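You operate a simulated robot arm through the tools that you are given. There is no shell and no other tool. Be economical: measure what you need, move in short steps, check, and stop when the job is done.

Carry out the task below with a simulated robot arm. There is one attempt and no reset: what you move stays moved.

TASK
Put the teal roll on the top of the padded table away on the back of the reel bench. Fetch the yellow cap and set it on top of the purple box on the top of the padded table. Put the black mat on the top of the padded table away on the shelf of the padded table. Take the white rag from the top of the padded table and put it in the black tray there. Put the box labelled "275" from the bench on top of the grey box there and the box marked "750" on top of the teal box there. Take the purple pot from the bench and leave it on top of the orange box. Put the block on the bench away on the bottom shelf of the blue rack. Fetch the tab from the bench and set it on top of the teal block. Press the freezer button two times. Fetch the green roll from the third shelf from the bottom of the blue rack and set it on the long table. Any order will do. Set down upright: box, purple pot.

The check looks at the end state, three seconds after you hand in, the way a careful person would. Anything else that was tipped, shoved, dropped, spilled or broken makes it a failure. A push-on lid holds only when it is set on centred and level and pressed home; a screw cap is set on level and turned clockwise until tight.

THE ROBOT
A 7-joint arm with a two-finger parallel gripper on a trunk, on a base that drives. Base frame: it is fixed to the floor where the robot stands at the start and does not move with it; the origin is under the middle of the robot, x ahead of it, y to its left, z up; the surface under the hand at the start is at about z = 86. Lengths are in cm, angles in degrees, forces in N, time in s.
With the tool pointing down near the work surface it reaches from about 48 to 92 cm from the robot's upright axis, wherever it stands. Its first joint turns from -115.0 to 115.0 degrees. Places, roughly: back of the reel bench (18x113 cm) [-240, 228, 90]; black mat [75, -25, 75]; black tray (20x20x5 cm) [70, -90, 90]; block [75, -350, 100]; bottom shelf of the blue rack [-210, -520, 20]; freezer button [-130, -500, 140]; green roll (9x9x3 cm) [-210, -510, 100]; grey box (15x10x8 cm) [70, -400, 90]; long table [-220, -330, 80]; orange box (10x6x8 cm) [40, -440, 90]; purple box (15x10x8 cm) [50, 10, 90]; purple pot (7x7x9 cm) [70, -420, 90]; shelf of the padded table [70, -40, 40]; tab (3x3x4 cm) [80, -510, 90]; teal block [75, -500, 100]; teal box (15x10x8 cm) [60, -460, 90]; teal roll (7x7x3 cm) [70, 10, 90]; white rag (8x5x4 cm) [90, -50, 90]; yellow cap (4x4x4 cm) [80, 0, 90]. Payload 3.91 kg.
Tool frame: the origin (TCP) lies between the finger pads and is the grasp point; the fingertips stand 3 cm ahead of it; z points along the fingers, y is the line along which they close. Largest opening 11 cm; finger width 2, thickness 1; the body of the gripper, 4.8 by 11.2 cm, starts 5.5 cm behind the TCP.
Orientation is that of the tool frame in the base frame, as a unit quaternion [x, y, z, w]. With the fingers straight down and closing along the base's y, the tool's x points along the base's -x, its y along +y and its z along -z.

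THE INTERFACE
- The arm moves only by the tool servo_tool. Its argument "motion" is a list of rows, each an object of numbers (a shift or turn left out is 0, a gripper value left out holds the last): "dx", "dy", "dz": the shift along the tool's x, y, z in mm; "wx", "wy", "wz": the turn, a rotation vector about the tool's x, y, z in degrees; "jaw": the opening, from 0 (shut) to 1 (fully open). In form: [{"dx": .., "dy": .., "dz": .., "wx": .., "wy": .., "wz": .., "jaw": ..}, ...]. A call has 1 to 20 rows; each row shifts and turns the commanded pose from where the row before left it, along the tool's axes as they then stand. Each row takes 0.2 s and may step no farther than 5 cm and 8.6 degrees from the row before; otherwise, or with a gripper value out of range, the whole call is refused. A pose out of reach is approached as far as the arm can. The call stops where the force on the tool passes 40 N (or 10 N more than at its start, if that is more) or the arm is blocked; 0.2 s more then pass. The fingers move at their own pace (about 15.3 cm/s each) and stop on an object; they squeeze with about 44 N. The grip force told is the motor's: it shows also when the fingers shut on nothing. Time passes only in rows, and 0.2 s behind the last, so rows that do not move let the fingers close. The reply holds the time, the measured pose of the TCP, the force on the tool along the base axes, the opening and the grip force, in the units named above and with some noise, with the torque about the TCP (base axes, N m) and any sound that the robot's microphone picked up.
- Cameras (640 x 400 px; columns grow to the right, rows downward): "scene" is now at [21.25, 16.2, 137.63]; the picture's right is [-0.51, -0.86, 0.00], its down [-0.58, 0.35, -0.73] and it looks along [0.63, -0.38, -0.68] (base axes); focal length 244 px, centre (320, 200). "wrist" rides on the gripper at [7.2, 1.7, -10.3] in the tool frame; the picture's right is [-0.23, 0.97, 0.00], its down [-0.76, -0.18, -0.62] and it looks along [-0.61, -0.14, 0.78] (tool axes); focal length 222 px, centre (320, 200). There is no depth. A picture from a camera that has moved, and an enlarged one, comes with that camera's place and axes in the base frame and with its lens.
- camera(camera): a new picture of that camera. The clock stands still meanwhile.
- move_column(by): slides the trunk up (or, below 0, down) by that many cm; the arm and the scene camera ride with it, the base frame stays. It gives what a move gives, with no picture.
- base_move(legs): drives the robot by 1 to 6 legs, each [ahead, left, turn to the left] in cm, cm and degrees, along the robot's own axes; the way and the turn of a leg run together, so that a leg with both is an arc; at most 150 cm and 180 degrees a leg. The arm and the cameras ride along, it lands a little off, and it stops where it bumps. It gives what a move gives.
- aim_head(pan, tilt): turns the head with the scene camera to pan (to the left, within 80 degrees either way) and tilt (down, from -29 to 69), counted from straight ahead of the robot. It gives what a move gives.
- zoom(camera, box): a new picture of the part [left, top, right, bottom] of that camera's present view, enlarged. The clock stands still meanwhile.
- hand_in(): hands the job in; it is judged then, once.

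Work in short steps. Places have to be worked out from the pictures, the camera data and where the tool is seen: move nearer, look again, correct. Check each grasp and each placing, and mend what went wrong. You have 535 turns and 318 pictures in all, those below and enlarged ones among them. Open the gripper and draw the arm clear of the work before you hand the job in, unless the task says otherwise; then end with one line.

The tools are called after "Call:" as name(argument=value, ...) on one line, values as JSON. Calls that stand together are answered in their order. servo_tool: Moves the arm, as the interface text tells. Its arguments: {"type":"object","properties":{"motion":{"type":"array","items":{"type":"object","properties":{"dx":{"type":"number"},"dy":{"type":"number"},"dz":{"type":"number"},"wx":{"type":"number"},"wy":{"type":"number"},"wz":{"type":"number"},"jaw":{"type":"number"}}}}},"required":["motion"]} The other tools are called the same way: move_column (by) slides the trunk up or down; base_move (legs) drives the base; aim_head (pan, tilt) turns the head that bears the scene camera; camera (camera) takes a picture; zoom (camera, box) takes an enlarged picture of a part of a camera's view; hand_in () hands the job in.

At the start:

```text
t: 0.0
tcp_pos: [57.97, -33.09, 118.32]
tool_rot: [0.0, 1.0, 0.0, -0.001]
contact_force: [0.2, -0.5, -0.2]
ft_torque: [0.0, 0.03, 0.01]
gripper_width: 10.98
grip_force: 0.0
trunk travel left (down, up): [-72.5, 26.5]
robot x, y, heading: [-0.1, 0.36, 0.3]
head pan, tilt: [-30.9, 42.9]
```

scene: 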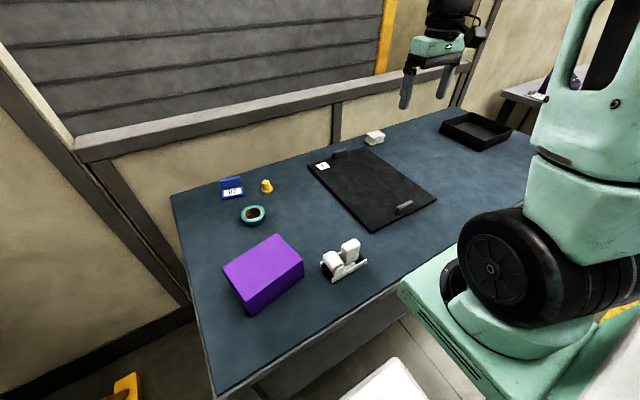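
wrist: 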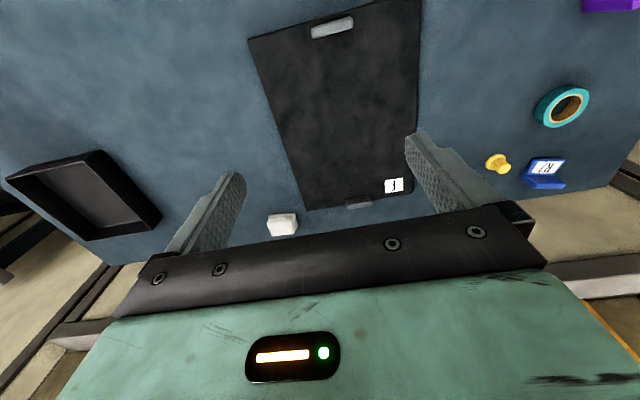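

I'll look closer at the table items first.

Call:
zoom(camera="scene", box=[200, 100, 520, 300])

Call:
zoom(camera="wrist", box=[240, 0, 640, 250])

```text
2.00 times, centred on (360, 200) of scene
camera zoom: at [21.25, 16.2, 137.63], right [-0.51, -0.86, 0.0], down [-0.58, 0.35, -0.73], along [0.63, -0.38, -0.68], focal length 488 px, centre (240, 200)
```

zoom: 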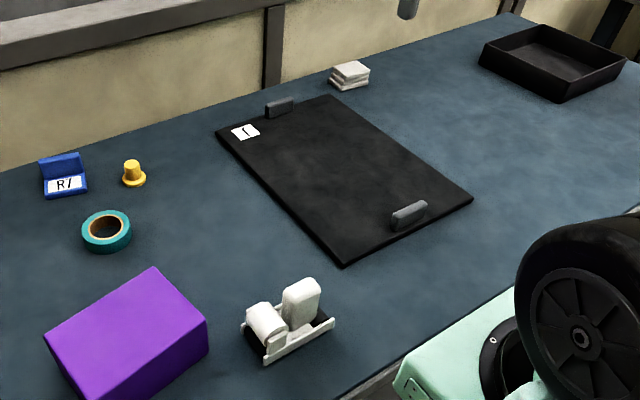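

```text
1.60 times, centred on (440, 125) of wrist
camera zoom: at [50.62, -31.4, 128.78], right [0.23, 0.97, 0.0], down [0.76, -0.18, 0.62], along [0.61, -0.14, -0.78], focal length 355 px, centre (128, 320)
```

zoom: 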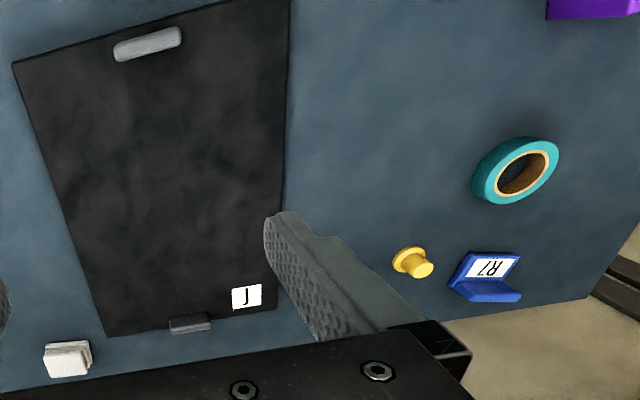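

I need to shift right along the table to reach the rag. I'll check the surroundings by looking right first.

Call:
aim_head(pan=-75, tilt=30)

Call:
camera(camera="scene")

```text
t: 1.1
tcp_pos: [57.9, -33.15, 118.34]
tool_rot: [0.0, 1.0, 0.0, 0.001]
contact_force: [-0.2, 0.0, -0.1]
ft_torque: [0.0, -0.01, 0.0]
gripper_width: 11.01
grip_force: 0.0
trunk travel left (down, up): [-72.5, 26.5]
robot x, y, heading: [-0.1, 0.11, -0.1]
head pan, tilt: [-75.0, 30.0]
```

```text
313 pictures are left
camera scene: at [16.48, 11.73, 139.6], right [-0.97, -0.26, 0.0], down [-0.13, 0.48, -0.87], along [0.22, -0.84, -0.5], focal length 244 px, centre (320, 200)
```

scene: 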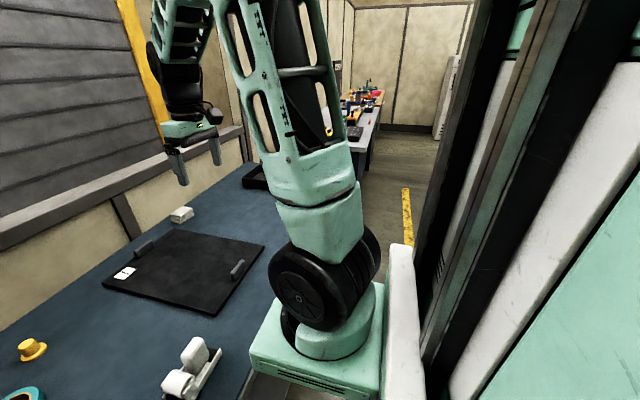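

The aisle to the right looks clear. Driving right 50 cm along the table.

Call:
base_move(legs=[[0, -50, 0]])

Call:
aim_head(pan=-20, tilt=40)

Call:
camera(camera="scene")

Call:
camera(camera="wrist")

```text
t: 4.1
tcp_pos: [57.55, -84.54, 118.44]
tool_rot: [0.002, 1.0, 0.0, 0.0]
contact_force: [0.3, 0.2, 0.2]
ft_torque: [0.01, -0.04, 0.0]
gripper_width: 10.98
grip_force: 0.1
trunk travel left (down, up): [-72.5, 26.5]
robot x, y, heading: [0.31, -51.23, -0.3]
head pan, tilt: [-75.0, 30.0]
```

```text
t: 5.3
tcp_pos: [57.7, -84.51, 118.4]
tool_rot: [0.001, 1.0, 0.0, 0.0]
contact_force: [-0.1, -0.5, 0.1]
ft_torque: [0.01, 0.01, -0.01]
gripper_width: 11.01
grip_force: 0.0
trunk travel left (down, up): [-72.5, 26.5]
robot x, y, heading: [-0.1, -51.25, -0.2]
head pan, tilt: [-20.0, 40.0]
```

```text
312 pictures are left
camera scene: at [22.1, -33.69, 138.07], right [-0.35, -0.94, 0.0], down [-0.6, 0.22, -0.77], along [0.72, -0.27, -0.64], focal length 244 px, centre (320, 200)
```

scene: 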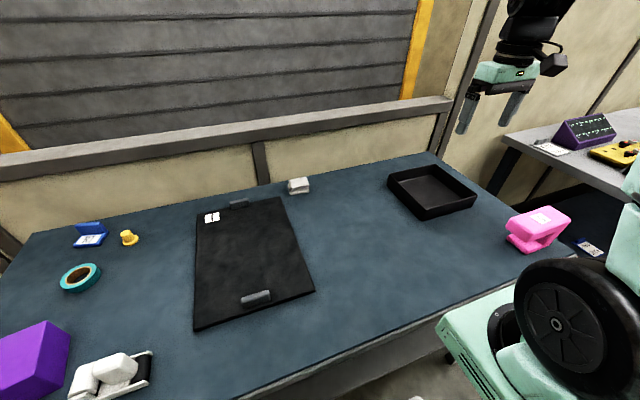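

```text
311 pictures are left
camera wrist: at [50.39, -82.76, 128.78], right [0.23, 0.97, 0.0], down [0.76, -0.18, 0.62], along [0.61, -0.14, -0.78], focal length 222 px, centre (320, 200)
```

wrist: 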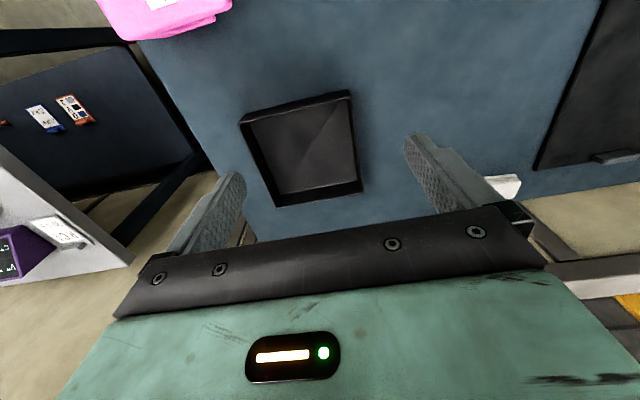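

Rag is at about (88, -50.3), tray at about (70, -92). Moving above the rag.

Call:
servo_tool(motion=[{"dx": -28, "dy": 34.3, "dz": 10}, {"dx": -28, "dy": 34.3, "dz": 10}, {"dx": -28, "dy": 34.3, "dz": 10}, {"dx": -28, "dy": 34.3, "dz": 10}, {"dx": -28, "dy": 34.3, "dz": 10}, {"dx": -28, "dy": 34.3, "dz": 10}, {"dx": -28, "dy": 34.3, "dz": 10}, {"dx": -28, "dy": 34.3, "dz": 10}, {"dx": -28, "dy": 34.3, "dz": 10}, {"dx": -28, "dy": 34.3, "dz": 10}, {}])

Call:
camera(camera="wrist")

Call:
zoom(camera="scene", box=[220, 120, 380, 220])

```text
t: 7.7
tcp_pos: [86.25, -50.39, 108.35]
tool_rot: [0.002, 1.0, 0.0, 0.0]
contact_force: [-0.7, -0.6, 1.2]
ft_torque: [0.01, 0.0, -0.01]
gripper_width: 11.03
grip_force: 0.0
trunk travel left (down, up): [-72.5, 26.5]
robot x, y, heading: [-0.02, -51.29, -0.2]
head pan, tilt: [-20.0, 40.0]
```

```text
310 pictures are left
camera wrist: at [79.02, -48.68, 118.6], right [0.23, 0.97, 0.0], down [0.76, -0.18, 0.62], along [0.61, -0.14, -0.78], focal length 222 px, centre (320, 200)
```

wrist: 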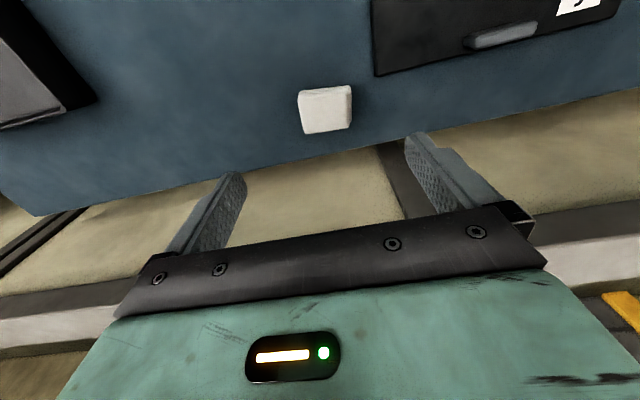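

```text
4.00 times, centred on (300, 170) of scene
camera zoom: at [22.09, -33.68, 138.06], right [-0.35, -0.94, 0.0], down [-0.6, 0.22, -0.77], along [0.72, -0.26, -0.64], focal length 975 px, centre (400, 320)
```

zoom: 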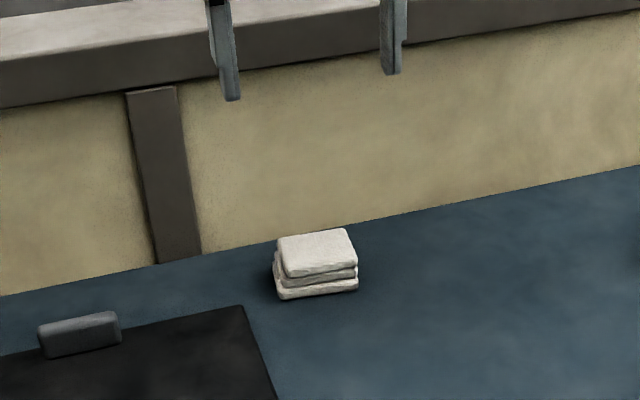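

Descending on the rag at (87.5, -49.8) to TCP z≈89.4 and closing.

Call:
servo_tool(motion=[{"dx": -12, "dy": 6, "dz": 40}, {"dz": 40}, {"dz": 40}, {"dz": 40}, {"dz": 28}, {}, {"jaw": 0}, {}, {}, {}])

Call:
camera(camera="scene")

```text
t: 9.9
tcp_pos: [86.88, -49.77, 89.68]
tool_rot: [0.002, 1.0, 0.001, -0.001]
contact_force: [-0.4, -0.1, -0.4]
ft_torque: [-0.01, 0.03, 0.0]
gripper_width: 7.09
grip_force: 43.8
trunk travel left (down, up): [-72.5, 26.5]
robot x, y, heading: [0.0, -51.12, -0.0]
head pan, tilt: [-20.0, 40.0]
```

```text
308 pictures are left
camera scene: at [22.1, -33.68, 138.06], right [-0.35, -0.94, 0.0], down [-0.6, 0.22, -0.77], along [0.72, -0.26, -0.64], focal length 244 px, centre (320, 200)
```

scene: 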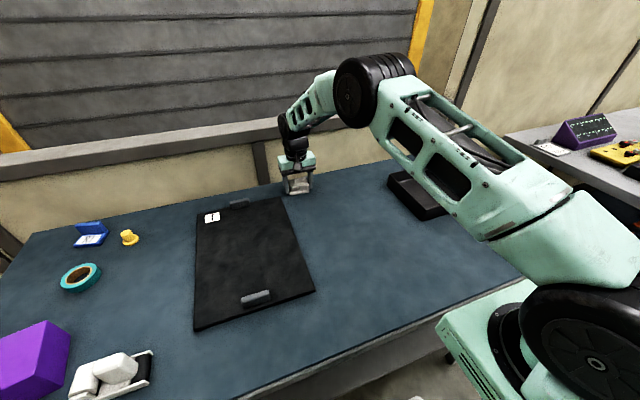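

Rag gripped (width 7.1). Lift, move to tray centre, then check before lowering.

Call:
servo_tool(motion=[{"dz": -40}, {"dz": -40}, {"dz": -40}, {"dx": 16.4, "dy": -42.2}, {"dx": 16.4, "dy": -42.2}, {"dx": 16.4, "dy": -42.2}, {"dx": 16.4, "dy": -42.2}, {"dx": 16.4, "dy": -42.2}, {"dx": 16.4, "dy": -42.2}, {"dx": 16.4, "dy": -42.2}, {"dx": 16.4, "dy": -42.2}, {"dx": 16.4, "dy": -42.2}, {"dx": 16.4, "dy": -42.2}, {}])

Call:
camera(camera="wrist")

Call:
camera(camera="scene")

```text
t: 12.9
tcp_pos: [70.65, -92.02, 101.67]
tool_rot: [0.001, 1.0, 0.0, 0.001]
contact_force: [0.5, -0.7, -0.3]
ft_torque: [0.0, 0.02, 0.02]
gripper_width: 7.05
grip_force: 43.4
trunk travel left (down, up): [-72.5, 26.5]
robot x, y, heading: [-0.26, -50.97, -0.2]
head pan, tilt: [-20.0, 40.0]
```

```text
307 pictures are left
camera wrist: at [63.31, -90.21, 112.12], right [0.23, 0.97, 0.0], down [0.76, -0.18, 0.62], along [0.61, -0.14, -0.78], focal length 222 px, centre (320, 200)
```

wrist: 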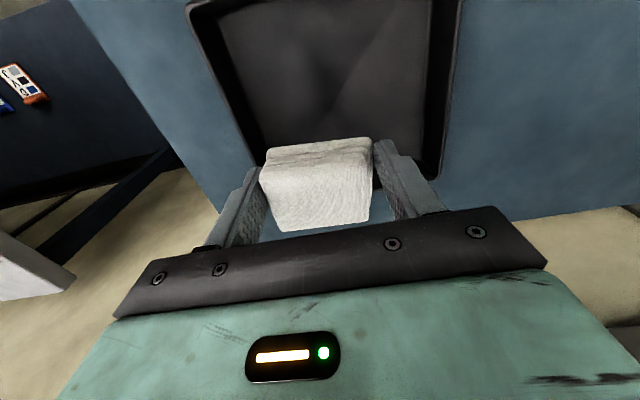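

```text
306 pictures are left
camera scene: at [22.1, -33.69, 138.06], right [-0.35, -0.94, 0.0], down [-0.6, 0.22, -0.77], along [0.72, -0.27, -0.64], focal length 244 px, centre (320, 200)
```

scene: 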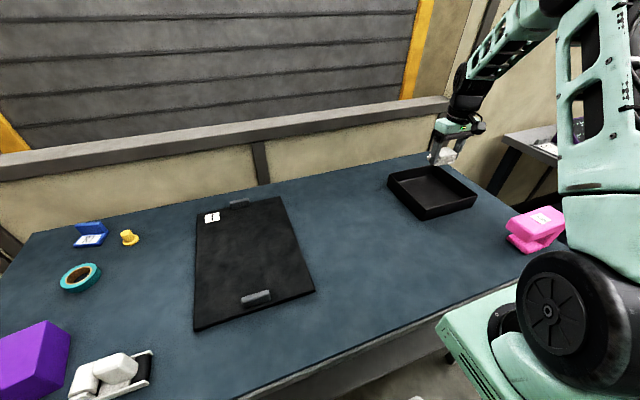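

Tray centre appears at about (69.5, -90). Adjusting and lowering the rag in.

Call:
servo_tool(motion=[{"dx": 12, "dy": 18, "dz": 20}, {"dz": 40}, {"dz": 25}, {"dz": 20}, {"jaw": 0.95}, {}, {"dz": -40}, {"dz": -40}, {"dz": -40}, {}])

Call:
camera(camera="wrist")

```text
t: 15.1
tcp_pos: [69.32, -90.05, 103.11]
tool_rot: [0.002, 1.0, 0.0, 0.0]
contact_force: [-0.5, 0.0, -0.8]
ft_torque: [0.0, -0.02, 0.0]
gripper_width: 10.44
grip_force: 0.0
trunk travel left (down, up): [-72.5, 26.5]
robot x, y, heading: [0.15, -51.11, -0.4]
head pan, tilt: [-20.0, 40.0]
```

```text
305 pictures are left
camera wrist: at [62.04, -88.25, 113.52], right [0.23, 0.97, 0.0], down [0.76, -0.18, 0.62], along [0.61, -0.14, -0.78], focal length 222 px, centre (320, 200)
```

wrist: 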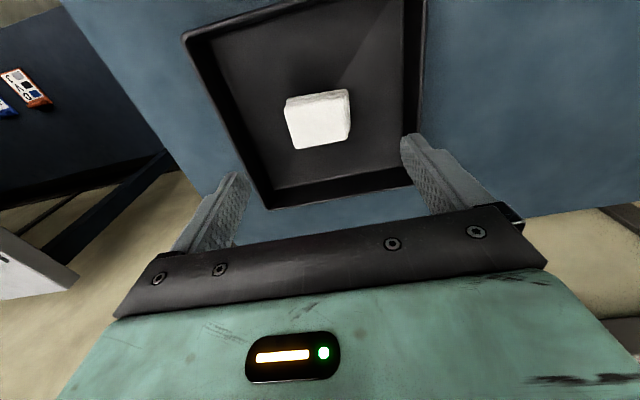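

The rag is in the tray. Going back left to do the yellow cap.

Call:
base_move(legs=[[0, 48, 0]])

Call:
aim_head(pan=0, tilt=45)

Call:
camera(camera="scene")

```text
t: 18.0
tcp_pos: [69.37, -41.49, 103.02]
tool_rot: [0.002, 1.0, 0.0, 0.0]
contact_force: [0.1, -0.2, -0.3]
ft_torque: [0.0, -0.03, 0.03]
gripper_width: 10.47
grip_force: 0.1
trunk travel left (down, up): [-72.5, 26.5]
robot x, y, heading: [0.02, -2.77, 0.1]
head pan, tilt: [-20.0, 40.0]
```

```text
t: 18.9
tcp_pos: [69.44, -41.43, 103.0]
tool_rot: [0.002, 1.0, 0.0, 0.0]
contact_force: [-0.3, 0.3, 0.4]
ft_torque: [0.03, -0.02, 0.02]
gripper_width: 10.46
grip_force: 0.0
trunk travel left (down, up): [-72.5, 26.5]
robot x, y, heading: [0.31, -2.4, -0.5]
head pan, tilt: [0.0, 45.0]
```

```text
304 pictures are left
camera scene: at [22.44, 17.74, 137.34], right [0.0, -1.0, 0.0], down [-0.71, 0.0, -0.71], along [0.71, 0.0, -0.71], focal length 244 px, centre (320, 200)
```

scene: 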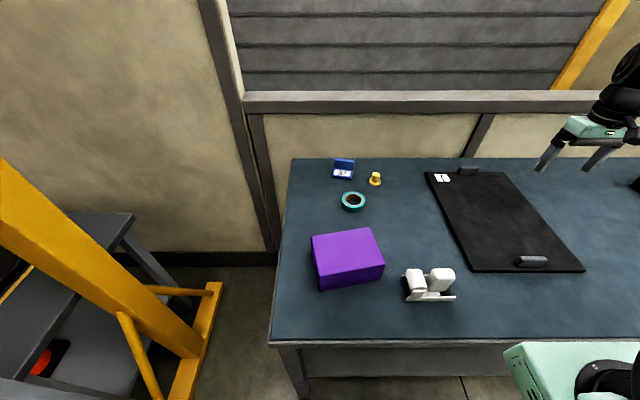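

Cap at about (80.6, 0.5). Moving above it for a wrist look.

Call:
servo_tool(motion=[{"dx": -11, "dy": 42}, {"dx": -11, "dy": 42}, {"dx": -11, "dy": 42}, {"dx": -11, "dy": 42}, {"dx": -11, "dy": 42}, {"dx": -11, "dy": 42}, {"dx": -11, "dy": 42}, {"dx": -11, "dy": 42}, {"dx": -11, "dy": 42}, {"dx": -11, "dy": 42}, {}])

Call:
camera(camera="wrist")

```text
t: 21.2
tcp_pos: [80.37, 0.47, 103.22]
tool_rot: [0.002, 1.0, 0.0, 0.0]
contact_force: [-0.3, 0.0, -0.1]
ft_torque: [0.0, -0.04, 0.03]
gripper_width: 10.46
grip_force: 0.0
trunk travel left (down, up): [-72.5, 26.5]
robot x, y, heading: [0.01, -2.87, -0.1]
head pan, tilt: [0.0, 45.0]
```

```text
303 pictures are left
camera wrist: at [73.22, 2.24, 113.56], right [0.23, 0.97, 0.0], down [0.76, -0.18, 0.62], along [0.61, -0.14, -0.78], focal length 222 px, centre (320, 200)
```

wrist: 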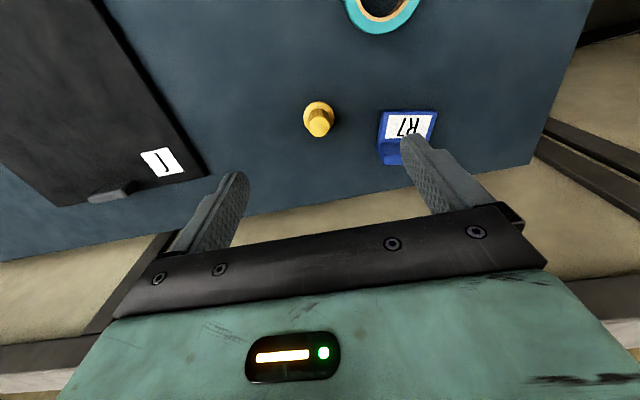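

Cap at (81.5, 0.3). Partially closing to clear the blue item, then lowering and gripping.

Call:
servo_tool(motion=[{"dx": -11, "dy": -2, "dz": 30, "jaw": 0.65}, {"dz": 40}, {"dz": 40}, {"dz": 27}, {}, {"jaw": 0}, {}, {}, {}])

Call:
camera(camera="wrist")

```text
t: 23.2
tcp_pos: [81.65, 0.09, 89.27]
tool_rot: [0.001, 1.0, 0.0, 0.0]
contact_force: [-1.0, 0.4, 0.2]
ft_torque: [0.01, -0.02, -0.02]
gripper_width: 3.53
grip_force: 43.7
trunk travel left (down, up): [-72.5, 26.5]
robot x, y, heading: [0.36, -2.66, 0.1]
head pan, tilt: [0.0, 45.0]
```

```text
302 pictures are left
camera wrist: at [74.48, 1.88, 99.58], right [0.23, 0.97, 0.0], down [0.76, -0.18, 0.62], along [0.61, -0.14, -0.78], focal length 222 px, centre (320, 200)
```

wrist: 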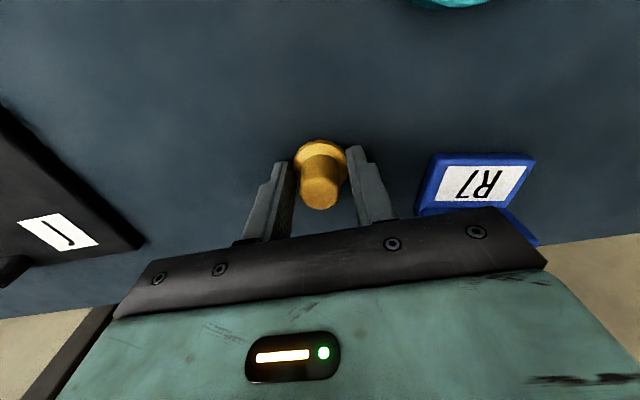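

Cap gripped. Lift and carry to over the purple box centre (50.6, 12.1).

Call:
servo_tool(motion=[{"dz": -40}, {"dz": -40}, {"dz": -40}, {"dz": -40}, {"dx": 44, "dy": 17}, {"dx": 44, "dy": 17}, {"dx": 44, "dy": 17}, {"dx": 44, "dy": 17}, {"dx": 44, "dy": 17}, {"dx": 44, "dy": 17}, {"dx": 44, "dy": 17}, {}])

Call:
camera(camera="wrist")

Call:
camera(camera="scene")

```text
t: 25.9
tcp_pos: [50.67, 12.17, 105.4]
tool_rot: [0.001, 1.0, 0.001, 0.0]
contact_force: [0.0, -0.6, 0.6]
ft_torque: [-0.05, 0.0, 0.0]
gripper_width: 3.53
grip_force: 43.8
trunk travel left (down, up): [-72.5, 26.5]
robot x, y, heading: [0.08, -2.91, -0.2]
head pan, tilt: [0.0, 45.0]
```

```text
301 pictures are left
camera wrist: at [43.5, 13.92, 115.83], right [0.23, 0.97, 0.0], down [0.76, -0.18, 0.62], along [0.61, -0.14, -0.78], focal length 222 px, centre (320, 200)
```

wrist: 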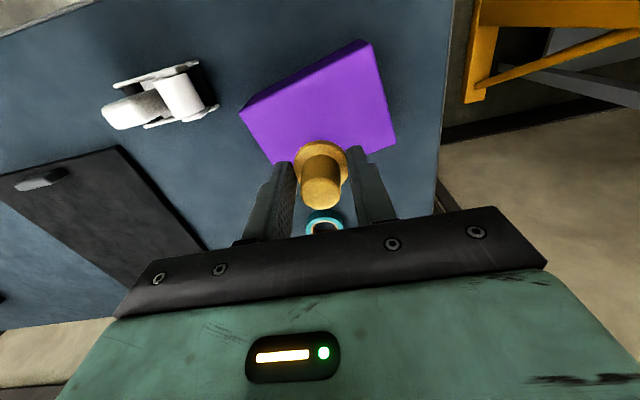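

```text
300 pictures are left
camera scene: at [22.45, 17.75, 137.34], right [0.0, -1.0, 0.0], down [-0.71, 0.0, -0.71], along [0.71, 0.0, -0.71], focal length 244 px, centre (320, 200)
```

scene: 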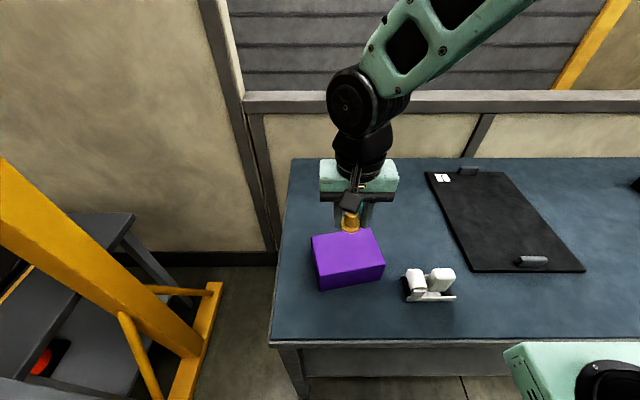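

Position is close to centred; lowering gently until it rests on the box.

Call:
servo_tool(motion=[{"dx": -4, "dz": 40}, {"dz": 25}, {"dz": 6}, {"dz": 4}, {"dz": 3}, {}])

Call:
zoom(camera="scene", box=[280, 160, 440, 300])

```text
t: 27.2
tcp_pos: [51.35, 12.22, 97.49]
tool_rot: [0.001, 1.0, -0.001, 0.0]
contact_force: [-0.3, 0.6, -0.2]
ft_torque: [-0.01, 0.0, 0.01]
gripper_width: 3.56
grip_force: 43.7
trunk travel left (down, up): [-72.5, 26.5]
robot x, y, heading: [0.08, -2.53, -0.2]
head pan, tilt: [0.0, 45.0]
```

```text
2.86 times, centred on (360, 230) of scene
camera zoom: at [22.44, 17.75, 137.34], right [0.0, -1.0, 0.0], down [-0.71, 0.0, -0.71], along [0.71, 0.0, -0.71], focal length 697 px, centre (206, 114)
```

zoom: 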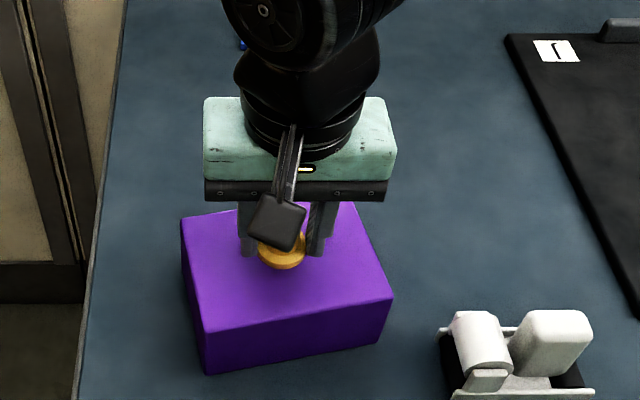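

Still just above it; no contact yet. Lowering in small steps.

Call:
servo_tool(motion=[{"dz": 3}, {"dz": 2}, {"dz": 2}, {}])

```text
t: 28.2
tcp_pos: [51.36, 12.32, 96.93]
tool_rot: [0.002, 1.0, 0.0, 0.0]
contact_force: [-0.2, -0.3, -0.5]
ft_torque: [-0.01, -0.02, -0.02]
gripper_width: 3.56
grip_force: 43.9
trunk travel left (down, up): [-72.5, 26.5]
robot x, y, heading: [0.39, -2.55, -0.6]
head pan, tilt: [0.0, 45.0]
```

Call:
servo_tool(motion=[{"dz": 2}, {"dz": 2}, {"dz": 2}, {}])

Call:
zoom(camera="scene", box=[320, 200, 400, 250])

```text
t: 29.2
tcp_pos: [51.29, 12.25, 96.26]
tool_rot: [0.002, 1.0, 0.0, -0.001]
contact_force: [-0.3, 0.0, -0.1]
ft_torque: [0.0, 0.03, -0.02]
gripper_width: 3.55
grip_force: 44.5
trunk travel left (down, up): [-72.5, 26.5]
robot x, y, heading: [0.08, -2.58, -0.1]
head pan, tilt: [0.0, 45.0]
```

```text
8.00 times, centred on (360, 225) of scene
camera zoom: at [22.44, 17.75, 137.34], right [0.0, -1.0, 0.0], down [-0.71, 0.0, -0.71], along [0.71, 0.0, -0.71], focal length 1951 px, centre (0, 0)
```

zoom: 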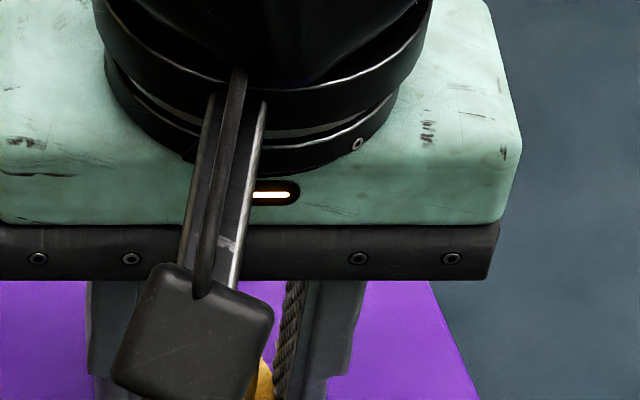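

Call:
servo_tool(motion=[{"dz": 2}, {"dz": 2}, {"dz": 2}, {}])

Call:
zoom(camera="scene", box=[310, 210, 390, 290])

```text
t: 30.1
tcp_pos: [51.46, 12.24, 96.02]
tool_rot: [0.004, 1.0, 0.002, 0.001]
contact_force: [-5.5, -5.3, 27.4]
ft_torque: [-0.26, 0.16, -0.03]
gripper_width: 3.55
grip_force: 44.0
trunk travel left (down, up): [-72.5, 26.5]
robot x, y, heading: [0.07, -2.54, -0.4]
head pan, tilt: [0.0, 45.0]
stopped in row 4: the force on the tool passed its limit at 42 N (the readings are from after the stop); the commanded pose is now the measured one
```

```text
5.00 times, centred on (350, 250) of scene
camera zoom: at [22.33, 17.7, 137.38], right [0.0, -1.0, 0.0], down [-0.71, 0.0, -0.71], along [0.71, 0.0, -0.71], focal length 1219 px, centre (170, -50)
```

zoom: 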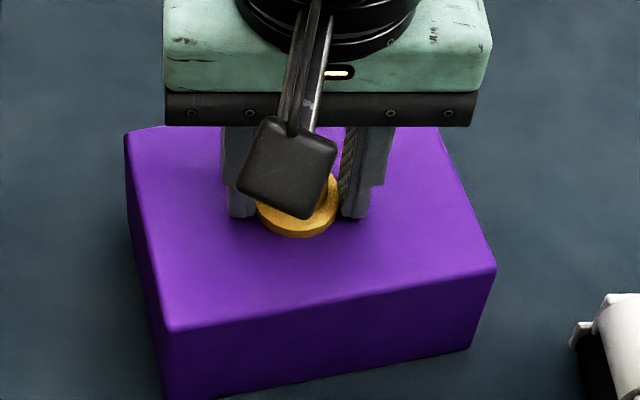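

Contact made. Back off slightly, open and rise.

Call:
servo_tool(motion=[{"dz": -0.5}, {}, {"jaw": 0.6}, {}, {"dz": -30}, {"dz": -40}, {"dz": -40}, {}])

Call:
camera(camera="wrist")

Call:
camera(camera="scene")

```text
t: 31.9
tcp_pos: [51.23, 12.32, 107.03]
tool_rot: [0.002, 1.0, 0.001, 0.001]
contact_force: [0.1, 0.0, 0.6]
ft_torque: [0.02, 0.0, 0.02]
gripper_width: 6.6
grip_force: 0.1
trunk travel left (down, up): [-72.5, 26.5]
robot x, y, heading: [0.42, -2.71, -0.0]
head pan, tilt: [0.0, 45.0]
```

```text
296 pictures are left
camera wrist: at [44.05, 13.98, 117.22], right [0.23, 0.97, 0.0], down [0.76, -0.18, 0.62], along [0.61, -0.14, -0.78], focal length 222 px, centre (320, 200)
```

wrist: 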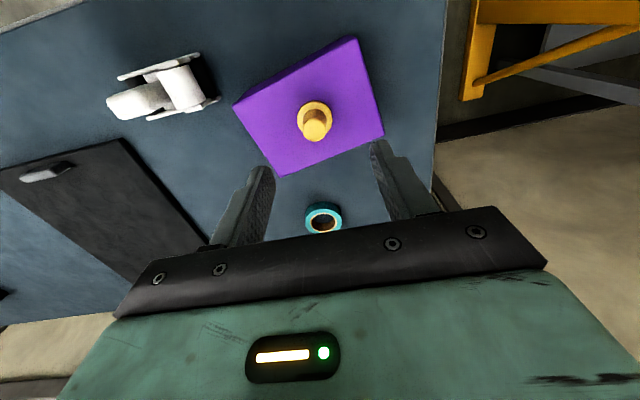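

```text
295 pictures are left
camera scene: at [22.44, 17.75, 137.33], right [0.0, -1.0, 0.0], down [-0.71, 0.0, -0.71], along [0.71, 0.0, -0.71], focal length 244 px, centre (320, 200)
```

scene: 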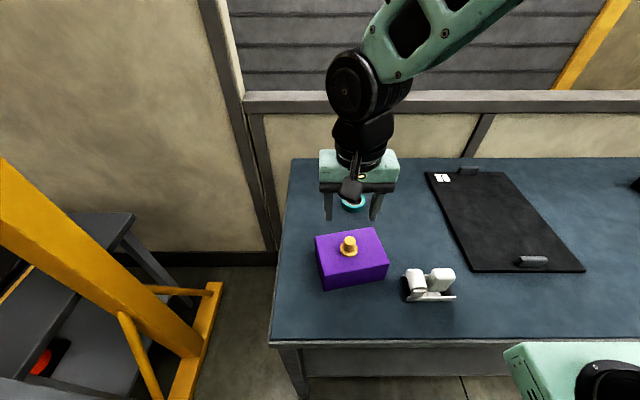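

Cap is on the purple box. Next I back off and lower the trunk to see the shelf under the table.

Call:
base_move(legs=[[-45, -20, 0]])

Call:
move_column(by=-50)

Call:
aim_head(pan=-5, tilt=25)

Call:
camera(camera="scene")

```text
t: 34.7
tcp_pos: [7.42, -7.19, 106.75]
tool_rot: [-0.002, 1.0, 0.001, 0.0]
contact_force: [-0.2, -0.3, -0.7]
ft_torque: [-0.01, 0.0, 0.02]
gripper_width: 6.6
grip_force: 0.0
trunk travel left (down, up): [-72.5, 26.5]
robot x, y, heading: [-43.66, -22.59, 0.2]
head pan, tilt: [0.0, 45.0]
```

```text
refused: -50 is not a number from -40 to 40
```

```text
t: 35.6
tcp_pos: [7.53, -7.2, 106.76]
tool_rot: [-0.002, 1.0, 0.001, 0.002]
contact_force: [-0.4, -1.0, 0.0]
ft_torque: [0.02, 0.0, 0.03]
gripper_width: 6.6
grip_force: 0.0
trunk travel left (down, up): [-72.5, 26.5]
robot x, y, heading: [-43.72, -22.29, 0.3]
head pan, tilt: [-5.0, 25.0]
```

```text
294 pictures are left
camera scene: at [-20.4, -2.72, 140.39], right [-0.08, -1.0, 0.0], down [-0.42, 0.04, -0.91], along [0.9, -0.08, -0.42], focal length 244 px, centre (320, 200)
```

scene: 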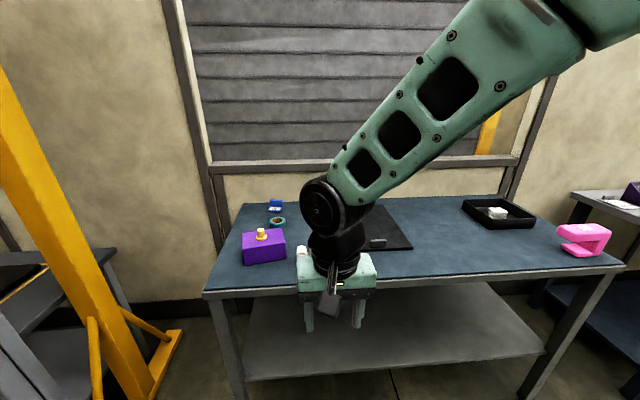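

The shelf is clear, front edge near x≈36. I'll move in part way and look closely at the near handle of the mat.

Call:
base_move(legs=[[22, -8, 0]])

Call:
servo_tool(motion=[{"dx": -40, "dy": -20}, {"dx": -40, "dy": -20}, {"dx": -30, "dy": -20}, {"dx": -30, "dy": -20}, {}])

Call:
camera(camera="wrist")

```text
t: 37.3
tcp_pos: [29.7, -15.01, 106.78]
tool_rot: [-0.003, 1.0, 0.001, 0.001]
contact_force: [-0.2, 0.3, -0.2]
ft_torque: [-0.04, 0.0, -0.03]
gripper_width: 6.61
grip_force: 0.1
trunk travel left (down, up): [-72.5, 26.5]
robot x, y, heading: [-21.02, -30.55, -0.0]
head pan, tilt: [-5.0, 25.0]
```

```text
t: 38.5
tcp_pos: [43.87, -23.23, 106.61]
tool_rot: [-0.002, 1.0, 0.001, 0.001]
contact_force: [-0.4, -0.9, -0.2]
ft_torque: [0.02, 0.05, -0.01]
gripper_width: 6.58
grip_force: 0.1
trunk travel left (down, up): [-72.5, 26.5]
robot x, y, heading: [-21.14, -30.28, 0.2]
head pan, tilt: [-5.0, 25.0]
```

```text
293 pictures are left
camera wrist: at [36.62, -21.51, 117.04], right [0.22, 0.97, 0.0], down [0.76, -0.18, 0.62], along [0.61, -0.14, -0.78], focal length 222 px, centre (320, 200)
```

wrist: 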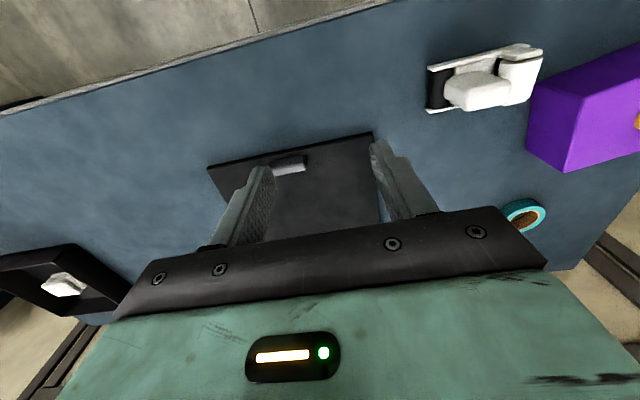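

Near handle at about (51.7, -30). Moving closer above it.

Call:
servo_tool(motion=[{"dx": -20, "dy": -22, "dz": 30}, {"dx": -20, "dy": -22, "dz": 30}, {"dx": -10, "dy": -22, "dz": 20}, {}])

Call:
zoom(camera="wrist", box=[160, 40, 480, 240])

Call:
camera(camera="scene")

```text
t: 39.5
tcp_pos: [48.96, -29.71, 98.89]
tool_rot: [-0.002, 1.0, 0.002, 0.001]
contact_force: [-1.2, 0.3, 0.0]
ft_torque: [0.03, -0.01, 0.0]
gripper_width: 6.61
grip_force: 0.0
trunk travel left (down, up): [-72.5, 26.5]
robot x, y, heading: [-21.37, -30.29, 0.2]
head pan, tilt: [-5.0, 25.0]
```

```text
2.00 times, centred on (320, 140) of wrist
camera zoom: at [41.82, -27.97, 109.16], right [0.22, 0.97, 0.0], down [0.76, -0.18, 0.62], along [0.61, -0.14, -0.78], focal length 444 px, centre (320, 320)
```

zoom: 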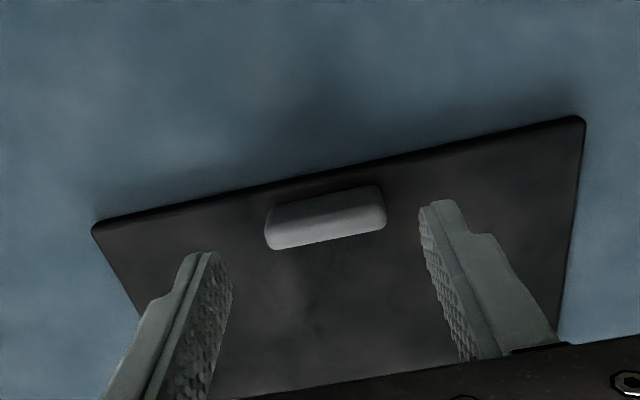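

```text
291 pictures are left
camera scene: at [1.92, -10.65, 140.4], right [-0.08, -1.0, 0.0], down [-0.42, 0.04, -0.91], along [0.9, -0.08, -0.42], focal length 244 px, centre (320, 200)
```

scene: 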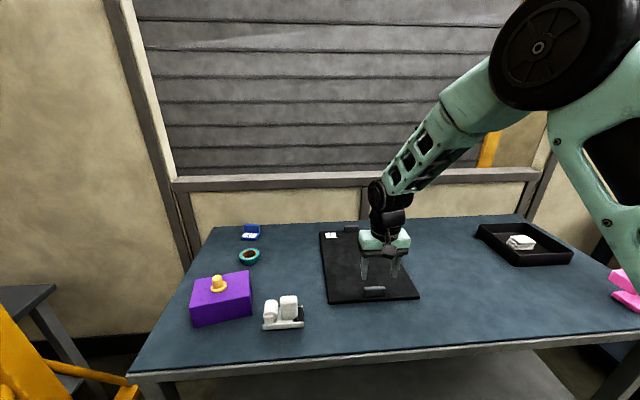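

Handle centre (52.0, -30.0), about 6 cm long in y. Lowering over it with fingers straddling its ends, gripping, and pulling up slightly to sense weight.

Call:
servo_tool(motion=[{"dx": -30, "dy": -3, "dz": 20, "jaw": 0.78}, {"dz": 40}, {"dz": 20}, {"dz": 8}, {"dz": 3}, {"dz": 2}, {}])

Call:
zoom(camera="wrist", box=[160, 40, 480, 240])

```text
t: 40.9
tcp_pos: [52.01, -30.11, 90.19]
tool_rot: [-0.001, 1.0, 0.0, 0.003]
contact_force: [-10.5, -1.1, 25.0]
ft_torque: [-0.9, 0.5, -0.27]
gripper_width: 8.62
grip_force: 0.4
trunk travel left (down, up): [-72.5, 26.5]
robot x, y, heading: [-21.41, -30.37, 0.4]
head pan, tilt: [-5.0, 25.0]
stopped in row 6: the force on the tool passed its limit at 44 N (the readings are from after the stop); the commanded pose is now the measured one
```

```text
2.00 times, centred on (320, 140) of wrist
camera zoom: at [44.68, -28.36, 100.52], right [0.22, 0.97, 0.0], down [0.76, -0.18, 0.63], along [0.61, -0.14, -0.78], focal length 444 px, centre (320, 320)
```

zoom: 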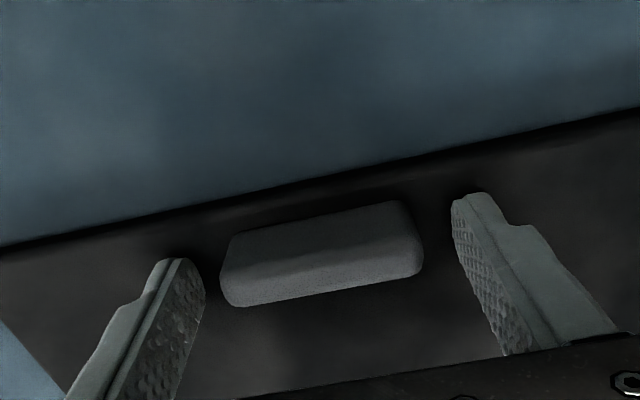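

Tips touched the mat at z≈87.2. Raise 3 mm, grip the handle.

Call:
servo_tool(motion=[{"dz": -3}, {"jaw": 0}, {}, {}, {}])

Call:
servo_tool(motion=[{"dz": -5}, {"dz": -5}, {"dz": -5}, {}])

Call:
camera(camera="scene")

```text
t: 42.0
tcp_pos: [52.17, -30.05, 90.34]
tool_rot: [-0.001, 1.0, 0.001, 0.003]
contact_force: [1.7, -1.9, 0.9]
ft_torque: [-0.18, -0.76, -0.45]
gripper_width: 5.97
grip_force: 43.6
trunk travel left (down, up): [-72.5, 26.5]
robot x, y, heading: [-21.47, -30.28, 0.1]
head pan, tilt: [-5.0, 25.0]
```

```text
t: 43.0
tcp_pos: [51.97, -30.2, 91.8]
tool_rot: [-0.002, 1.0, 0.001, 0.002]
contact_force: [0.7, 0.6, -3.6]
ft_torque: [-0.01, 0.45, 0.01]
gripper_width: 5.98
grip_force: 43.9
trunk travel left (down, up): [-72.5, 26.5]
robot x, y, heading: [-21.28, -30.15, 0.1]
head pan, tilt: [-5.0, 25.0]
```

```text
289 pictures are left
camera scene: at [1.93, -10.66, 140.39], right [-0.08, -1.0, 0.0], down [-0.42, 0.04, -0.91], along [0.9, -0.08, -0.42], focal length 244 px, centre (320, 200)
```

scene: 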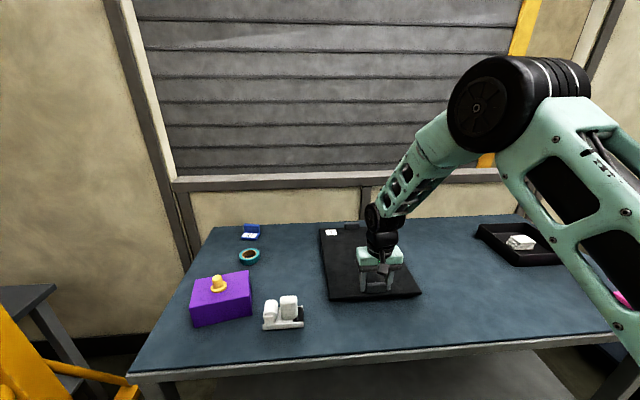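

Light (≈3–4 N). Lifting further to see whether it comes up level.

Call:
servo_tool(motion=[{"dz": -10}, {"dz": -10}, {"dz": -15}, {"dz": -15}, {}])

Call:
camera(camera="scene")

Call:
camera(camera="wrist")

```text
t: 44.2
tcp_pos: [52.0, -29.99, 96.94]
tool_rot: [-0.002, 1.0, 0.0, 0.004]
contact_force: [-0.2, -0.6, -3.5]
ft_torque: [0.05, 0.45, 0.0]
gripper_width: 5.95
grip_force: 43.8
trunk travel left (down, up): [-72.5, 26.5]
robot x, y, heading: [-21.59, -30.71, 0.2]
head pan, tilt: [-5.0, 25.0]
```

```text
288 pictures are left
camera scene: at [1.94, -10.66, 140.39], right [-0.08, -1.0, 0.0], down [-0.42, 0.04, -0.91], along [0.9, -0.08, -0.42], focal length 244 px, centre (320, 200)
```

scene: 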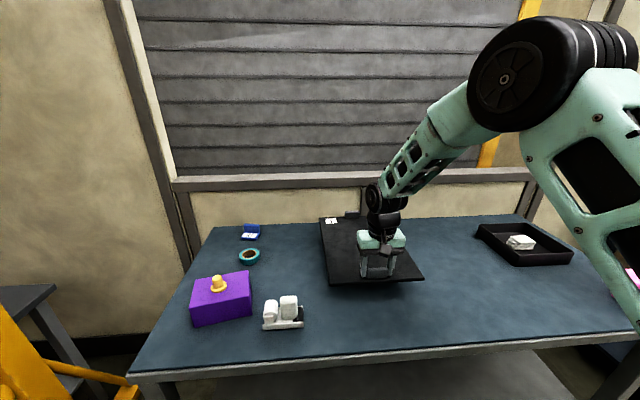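

```text
287 pictures are left
camera wrist: at [44.75, -28.35, 107.2], right [0.22, 0.97, 0.0], down [0.76, -0.18, 0.63], along [0.61, -0.14, -0.78], focal length 222 px, centre (320, 200)
```

wrist: 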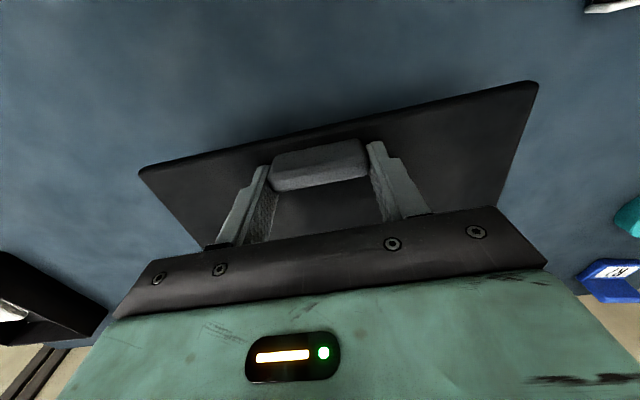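

The mat lifts level. Before backing off with it, I check the space beside/behind.

Call:
aim_head(pan=80, tilt=25)

Call:
camera(camera="scene")

Call:
aim_head(pan=-80, tilt=25)

Call:
camera(camera="scene")

```text
t: 45.8
tcp_pos: [52.0, -30.02, 96.91]
tool_rot: [-0.001, 1.0, 0.001, 0.003]
contact_force: [0.6, -0.1, -2.5]
ft_torque: [0.0, 0.48, 0.0]
gripper_width: 5.98
grip_force: 44.0
trunk travel left (down, up): [-72.5, 26.5]
robot x, y, heading: [-21.41, -30.21, 0.2]
head pan, tilt: [80.0, 25.0]
```

```text
286 pictures are left
camera scene: at [-5.68, -0.81, 140.39], right [0.99, -0.17, 0.0], down [-0.07, -0.42, -0.91], along [0.15, 0.89, -0.42], focal length 244 px, centre (320, 200)
```

scene: 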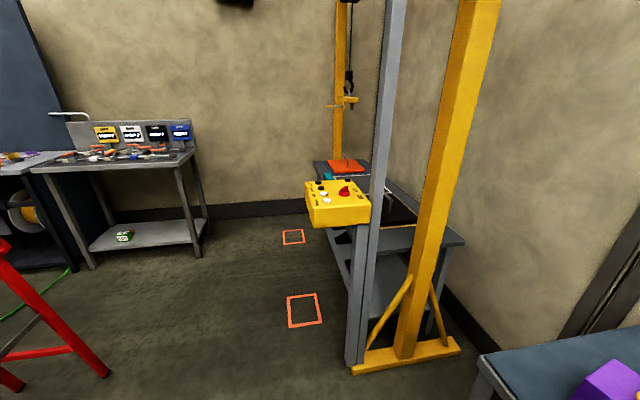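

```text
t: 48.3
tcp_pos: [51.95, -30.07, 96.95]
tool_rot: [-0.002, 1.0, 0.001, 0.004]
contact_force: [0.3, -0.4, -3.2]
ft_torque: [0.01, 0.53, -0.02]
gripper_width: 5.96
grip_force: 43.9
trunk travel left (down, up): [-72.5, 26.5]
robot x, y, heading: [-21.13, -30.08, 0.3]
head pan, tilt: [-80.0, 25.0]
```

```text
285 pictures are left
camera scene: at [-5.61, -18.96, 140.39], right [-0.98, -0.18, 0.0], down [-0.08, 0.42, -0.91], along [0.16, -0.89, -0.42], focal length 244 px, centre (320, 200)
```

scene: 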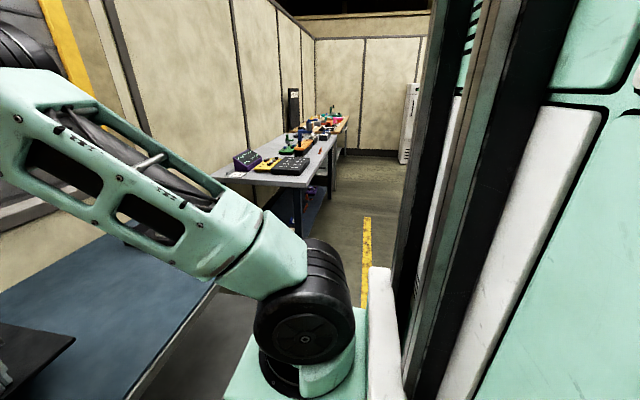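

A red trestle stands near (-120, 95); backing straight 58 cm should be clear.

Call:
base_move(legs=[[-58, 0, 0]])

Call:
aim_head(pan=-5, tilt=35)

Call:
camera(camera="scene")

```text
t: 51.5
tcp_pos: [-4.81, -31.18, 97.0]
tool_rot: [0.008, 1.0, 0.0, 0.004]
contact_force: [0.3, -0.7, -3.0]
ft_torque: [0.0, 0.52, 0.01]
gripper_width: 5.97
grip_force: 44.0
trunk travel left (down, up): [-72.5, 26.5]
robot x, y, heading: [-77.84, -30.17, -0.8]
head pan, tilt: [-80.0, 25.0]
```

```text
t: 53.0
tcp_pos: [-4.92, -31.13, 96.88]
tool_rot: [0.008, 1.0, 0.001, 0.004]
contact_force: [-0.3, -0.2, -3.1]
ft_torque: [0.04, 0.46, -0.01]
gripper_width: 5.95
grip_force: 44.0
trunk travel left (down, up): [-72.5, 26.5]
robot x, y, heading: [-78.01, -30.24, -0.7]
head pan, tilt: [-5.0, 35.0]
```

```text
284 pictures are left
camera scene: at [-55.0, -10.76, 138.82], right [-0.1, -0.99, 0.0], down [-0.57, 0.06, -0.82], along [0.81, -0.08, -0.57], focal length 244 px, centre (320, 200)
```

scene: 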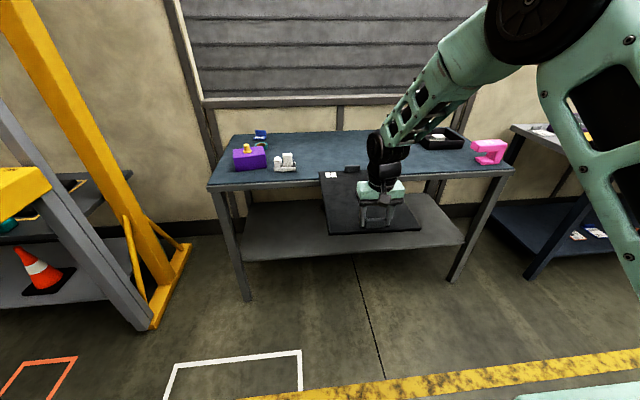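

Mat is held level and clear of the table. Lowering trunk 40.

Call:
move_column(by=-40)

Call:
camera(camera="scene")

```text
t: 56.9
tcp_pos: [-4.89, -31.22, 56.83]
tool_rot: [0.007, 1.0, 0.001, 0.004]
contact_force: [0.3, 0.0, -2.9]
ft_torque: [0.02, 0.44, -0.01]
gripper_width: 5.96
grip_force: 44.7
trunk travel left (down, up): [-32.5, 66.5]
robot x, y, heading: [-78.31, -29.84, -0.9]
head pan, tilt: [-5.0, 35.0]
```

```text
283 pictures are left
camera scene: at [-55.01, -10.75, 98.82], right [-0.1, -0.99, 0.0], down [-0.57, 0.06, -0.82], along [0.81, -0.08, -0.57], focal length 244 px, centre (320, 200)
```

scene: 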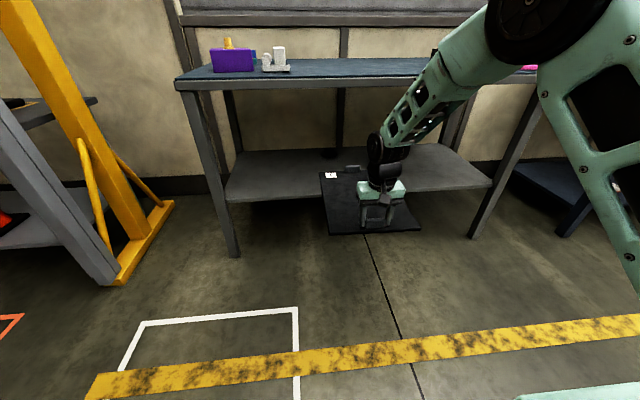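

Lowering the trunk further while raising the tool makes the forearm flatter so the wrist can go under the table top.

Call:
servo_tool(motion=[{"dz": -25}, {"dz": -25}, {"dz": -25}, {"dz": -25}, {"dz": -25}, {"dz": -25}, {"dz": -25}, {"dz": -25}, {"dz": -20}, {}])

Call:
move_column(by=-30)

Call:
camera(camera="scene")

```text
t: 59.0
tcp_pos: [-5.27, -31.13, 79.02]
tool_rot: [0.007, 1.0, 0.001, 0.004]
contact_force: [-0.1, 0.0, -3.1]
ft_torque: [0.02, 0.47, 0.0]
gripper_width: 5.96
grip_force: 44.0
trunk travel left (down, up): [-32.5, 66.5]
robot x, y, heading: [-78.25, -30.03, -0.8]
head pan, tilt: [-5.0, 35.0]
```

```text
t: 62.0
tcp_pos: [-5.06, -31.09, 48.97]
tool_rot: [0.008, 1.0, 0.0, 0.004]
contact_force: [-0.6, 0.4, -3.2]
ft_torque: [0.0, 0.5, 0.01]
gripper_width: 5.97
grip_force: 43.8
trunk travel left (down, up): [-2.5, 96.5]
robot x, y, heading: [-77.88, -30.02, -0.8]
head pan, tilt: [-5.0, 35.0]
```

```text
282 pictures are left
camera scene: at [-55.02, -10.75, 68.82], right [-0.1, -0.99, 0.0], down [-0.57, 0.06, -0.82], along [0.81, -0.08, -0.57], focal length 244 px, centre (320, 200)
```

scene: 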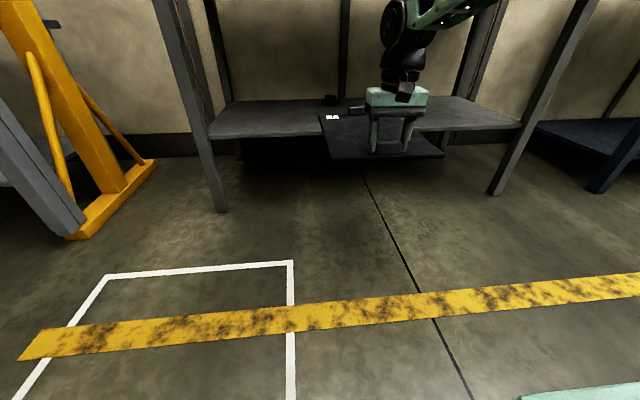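

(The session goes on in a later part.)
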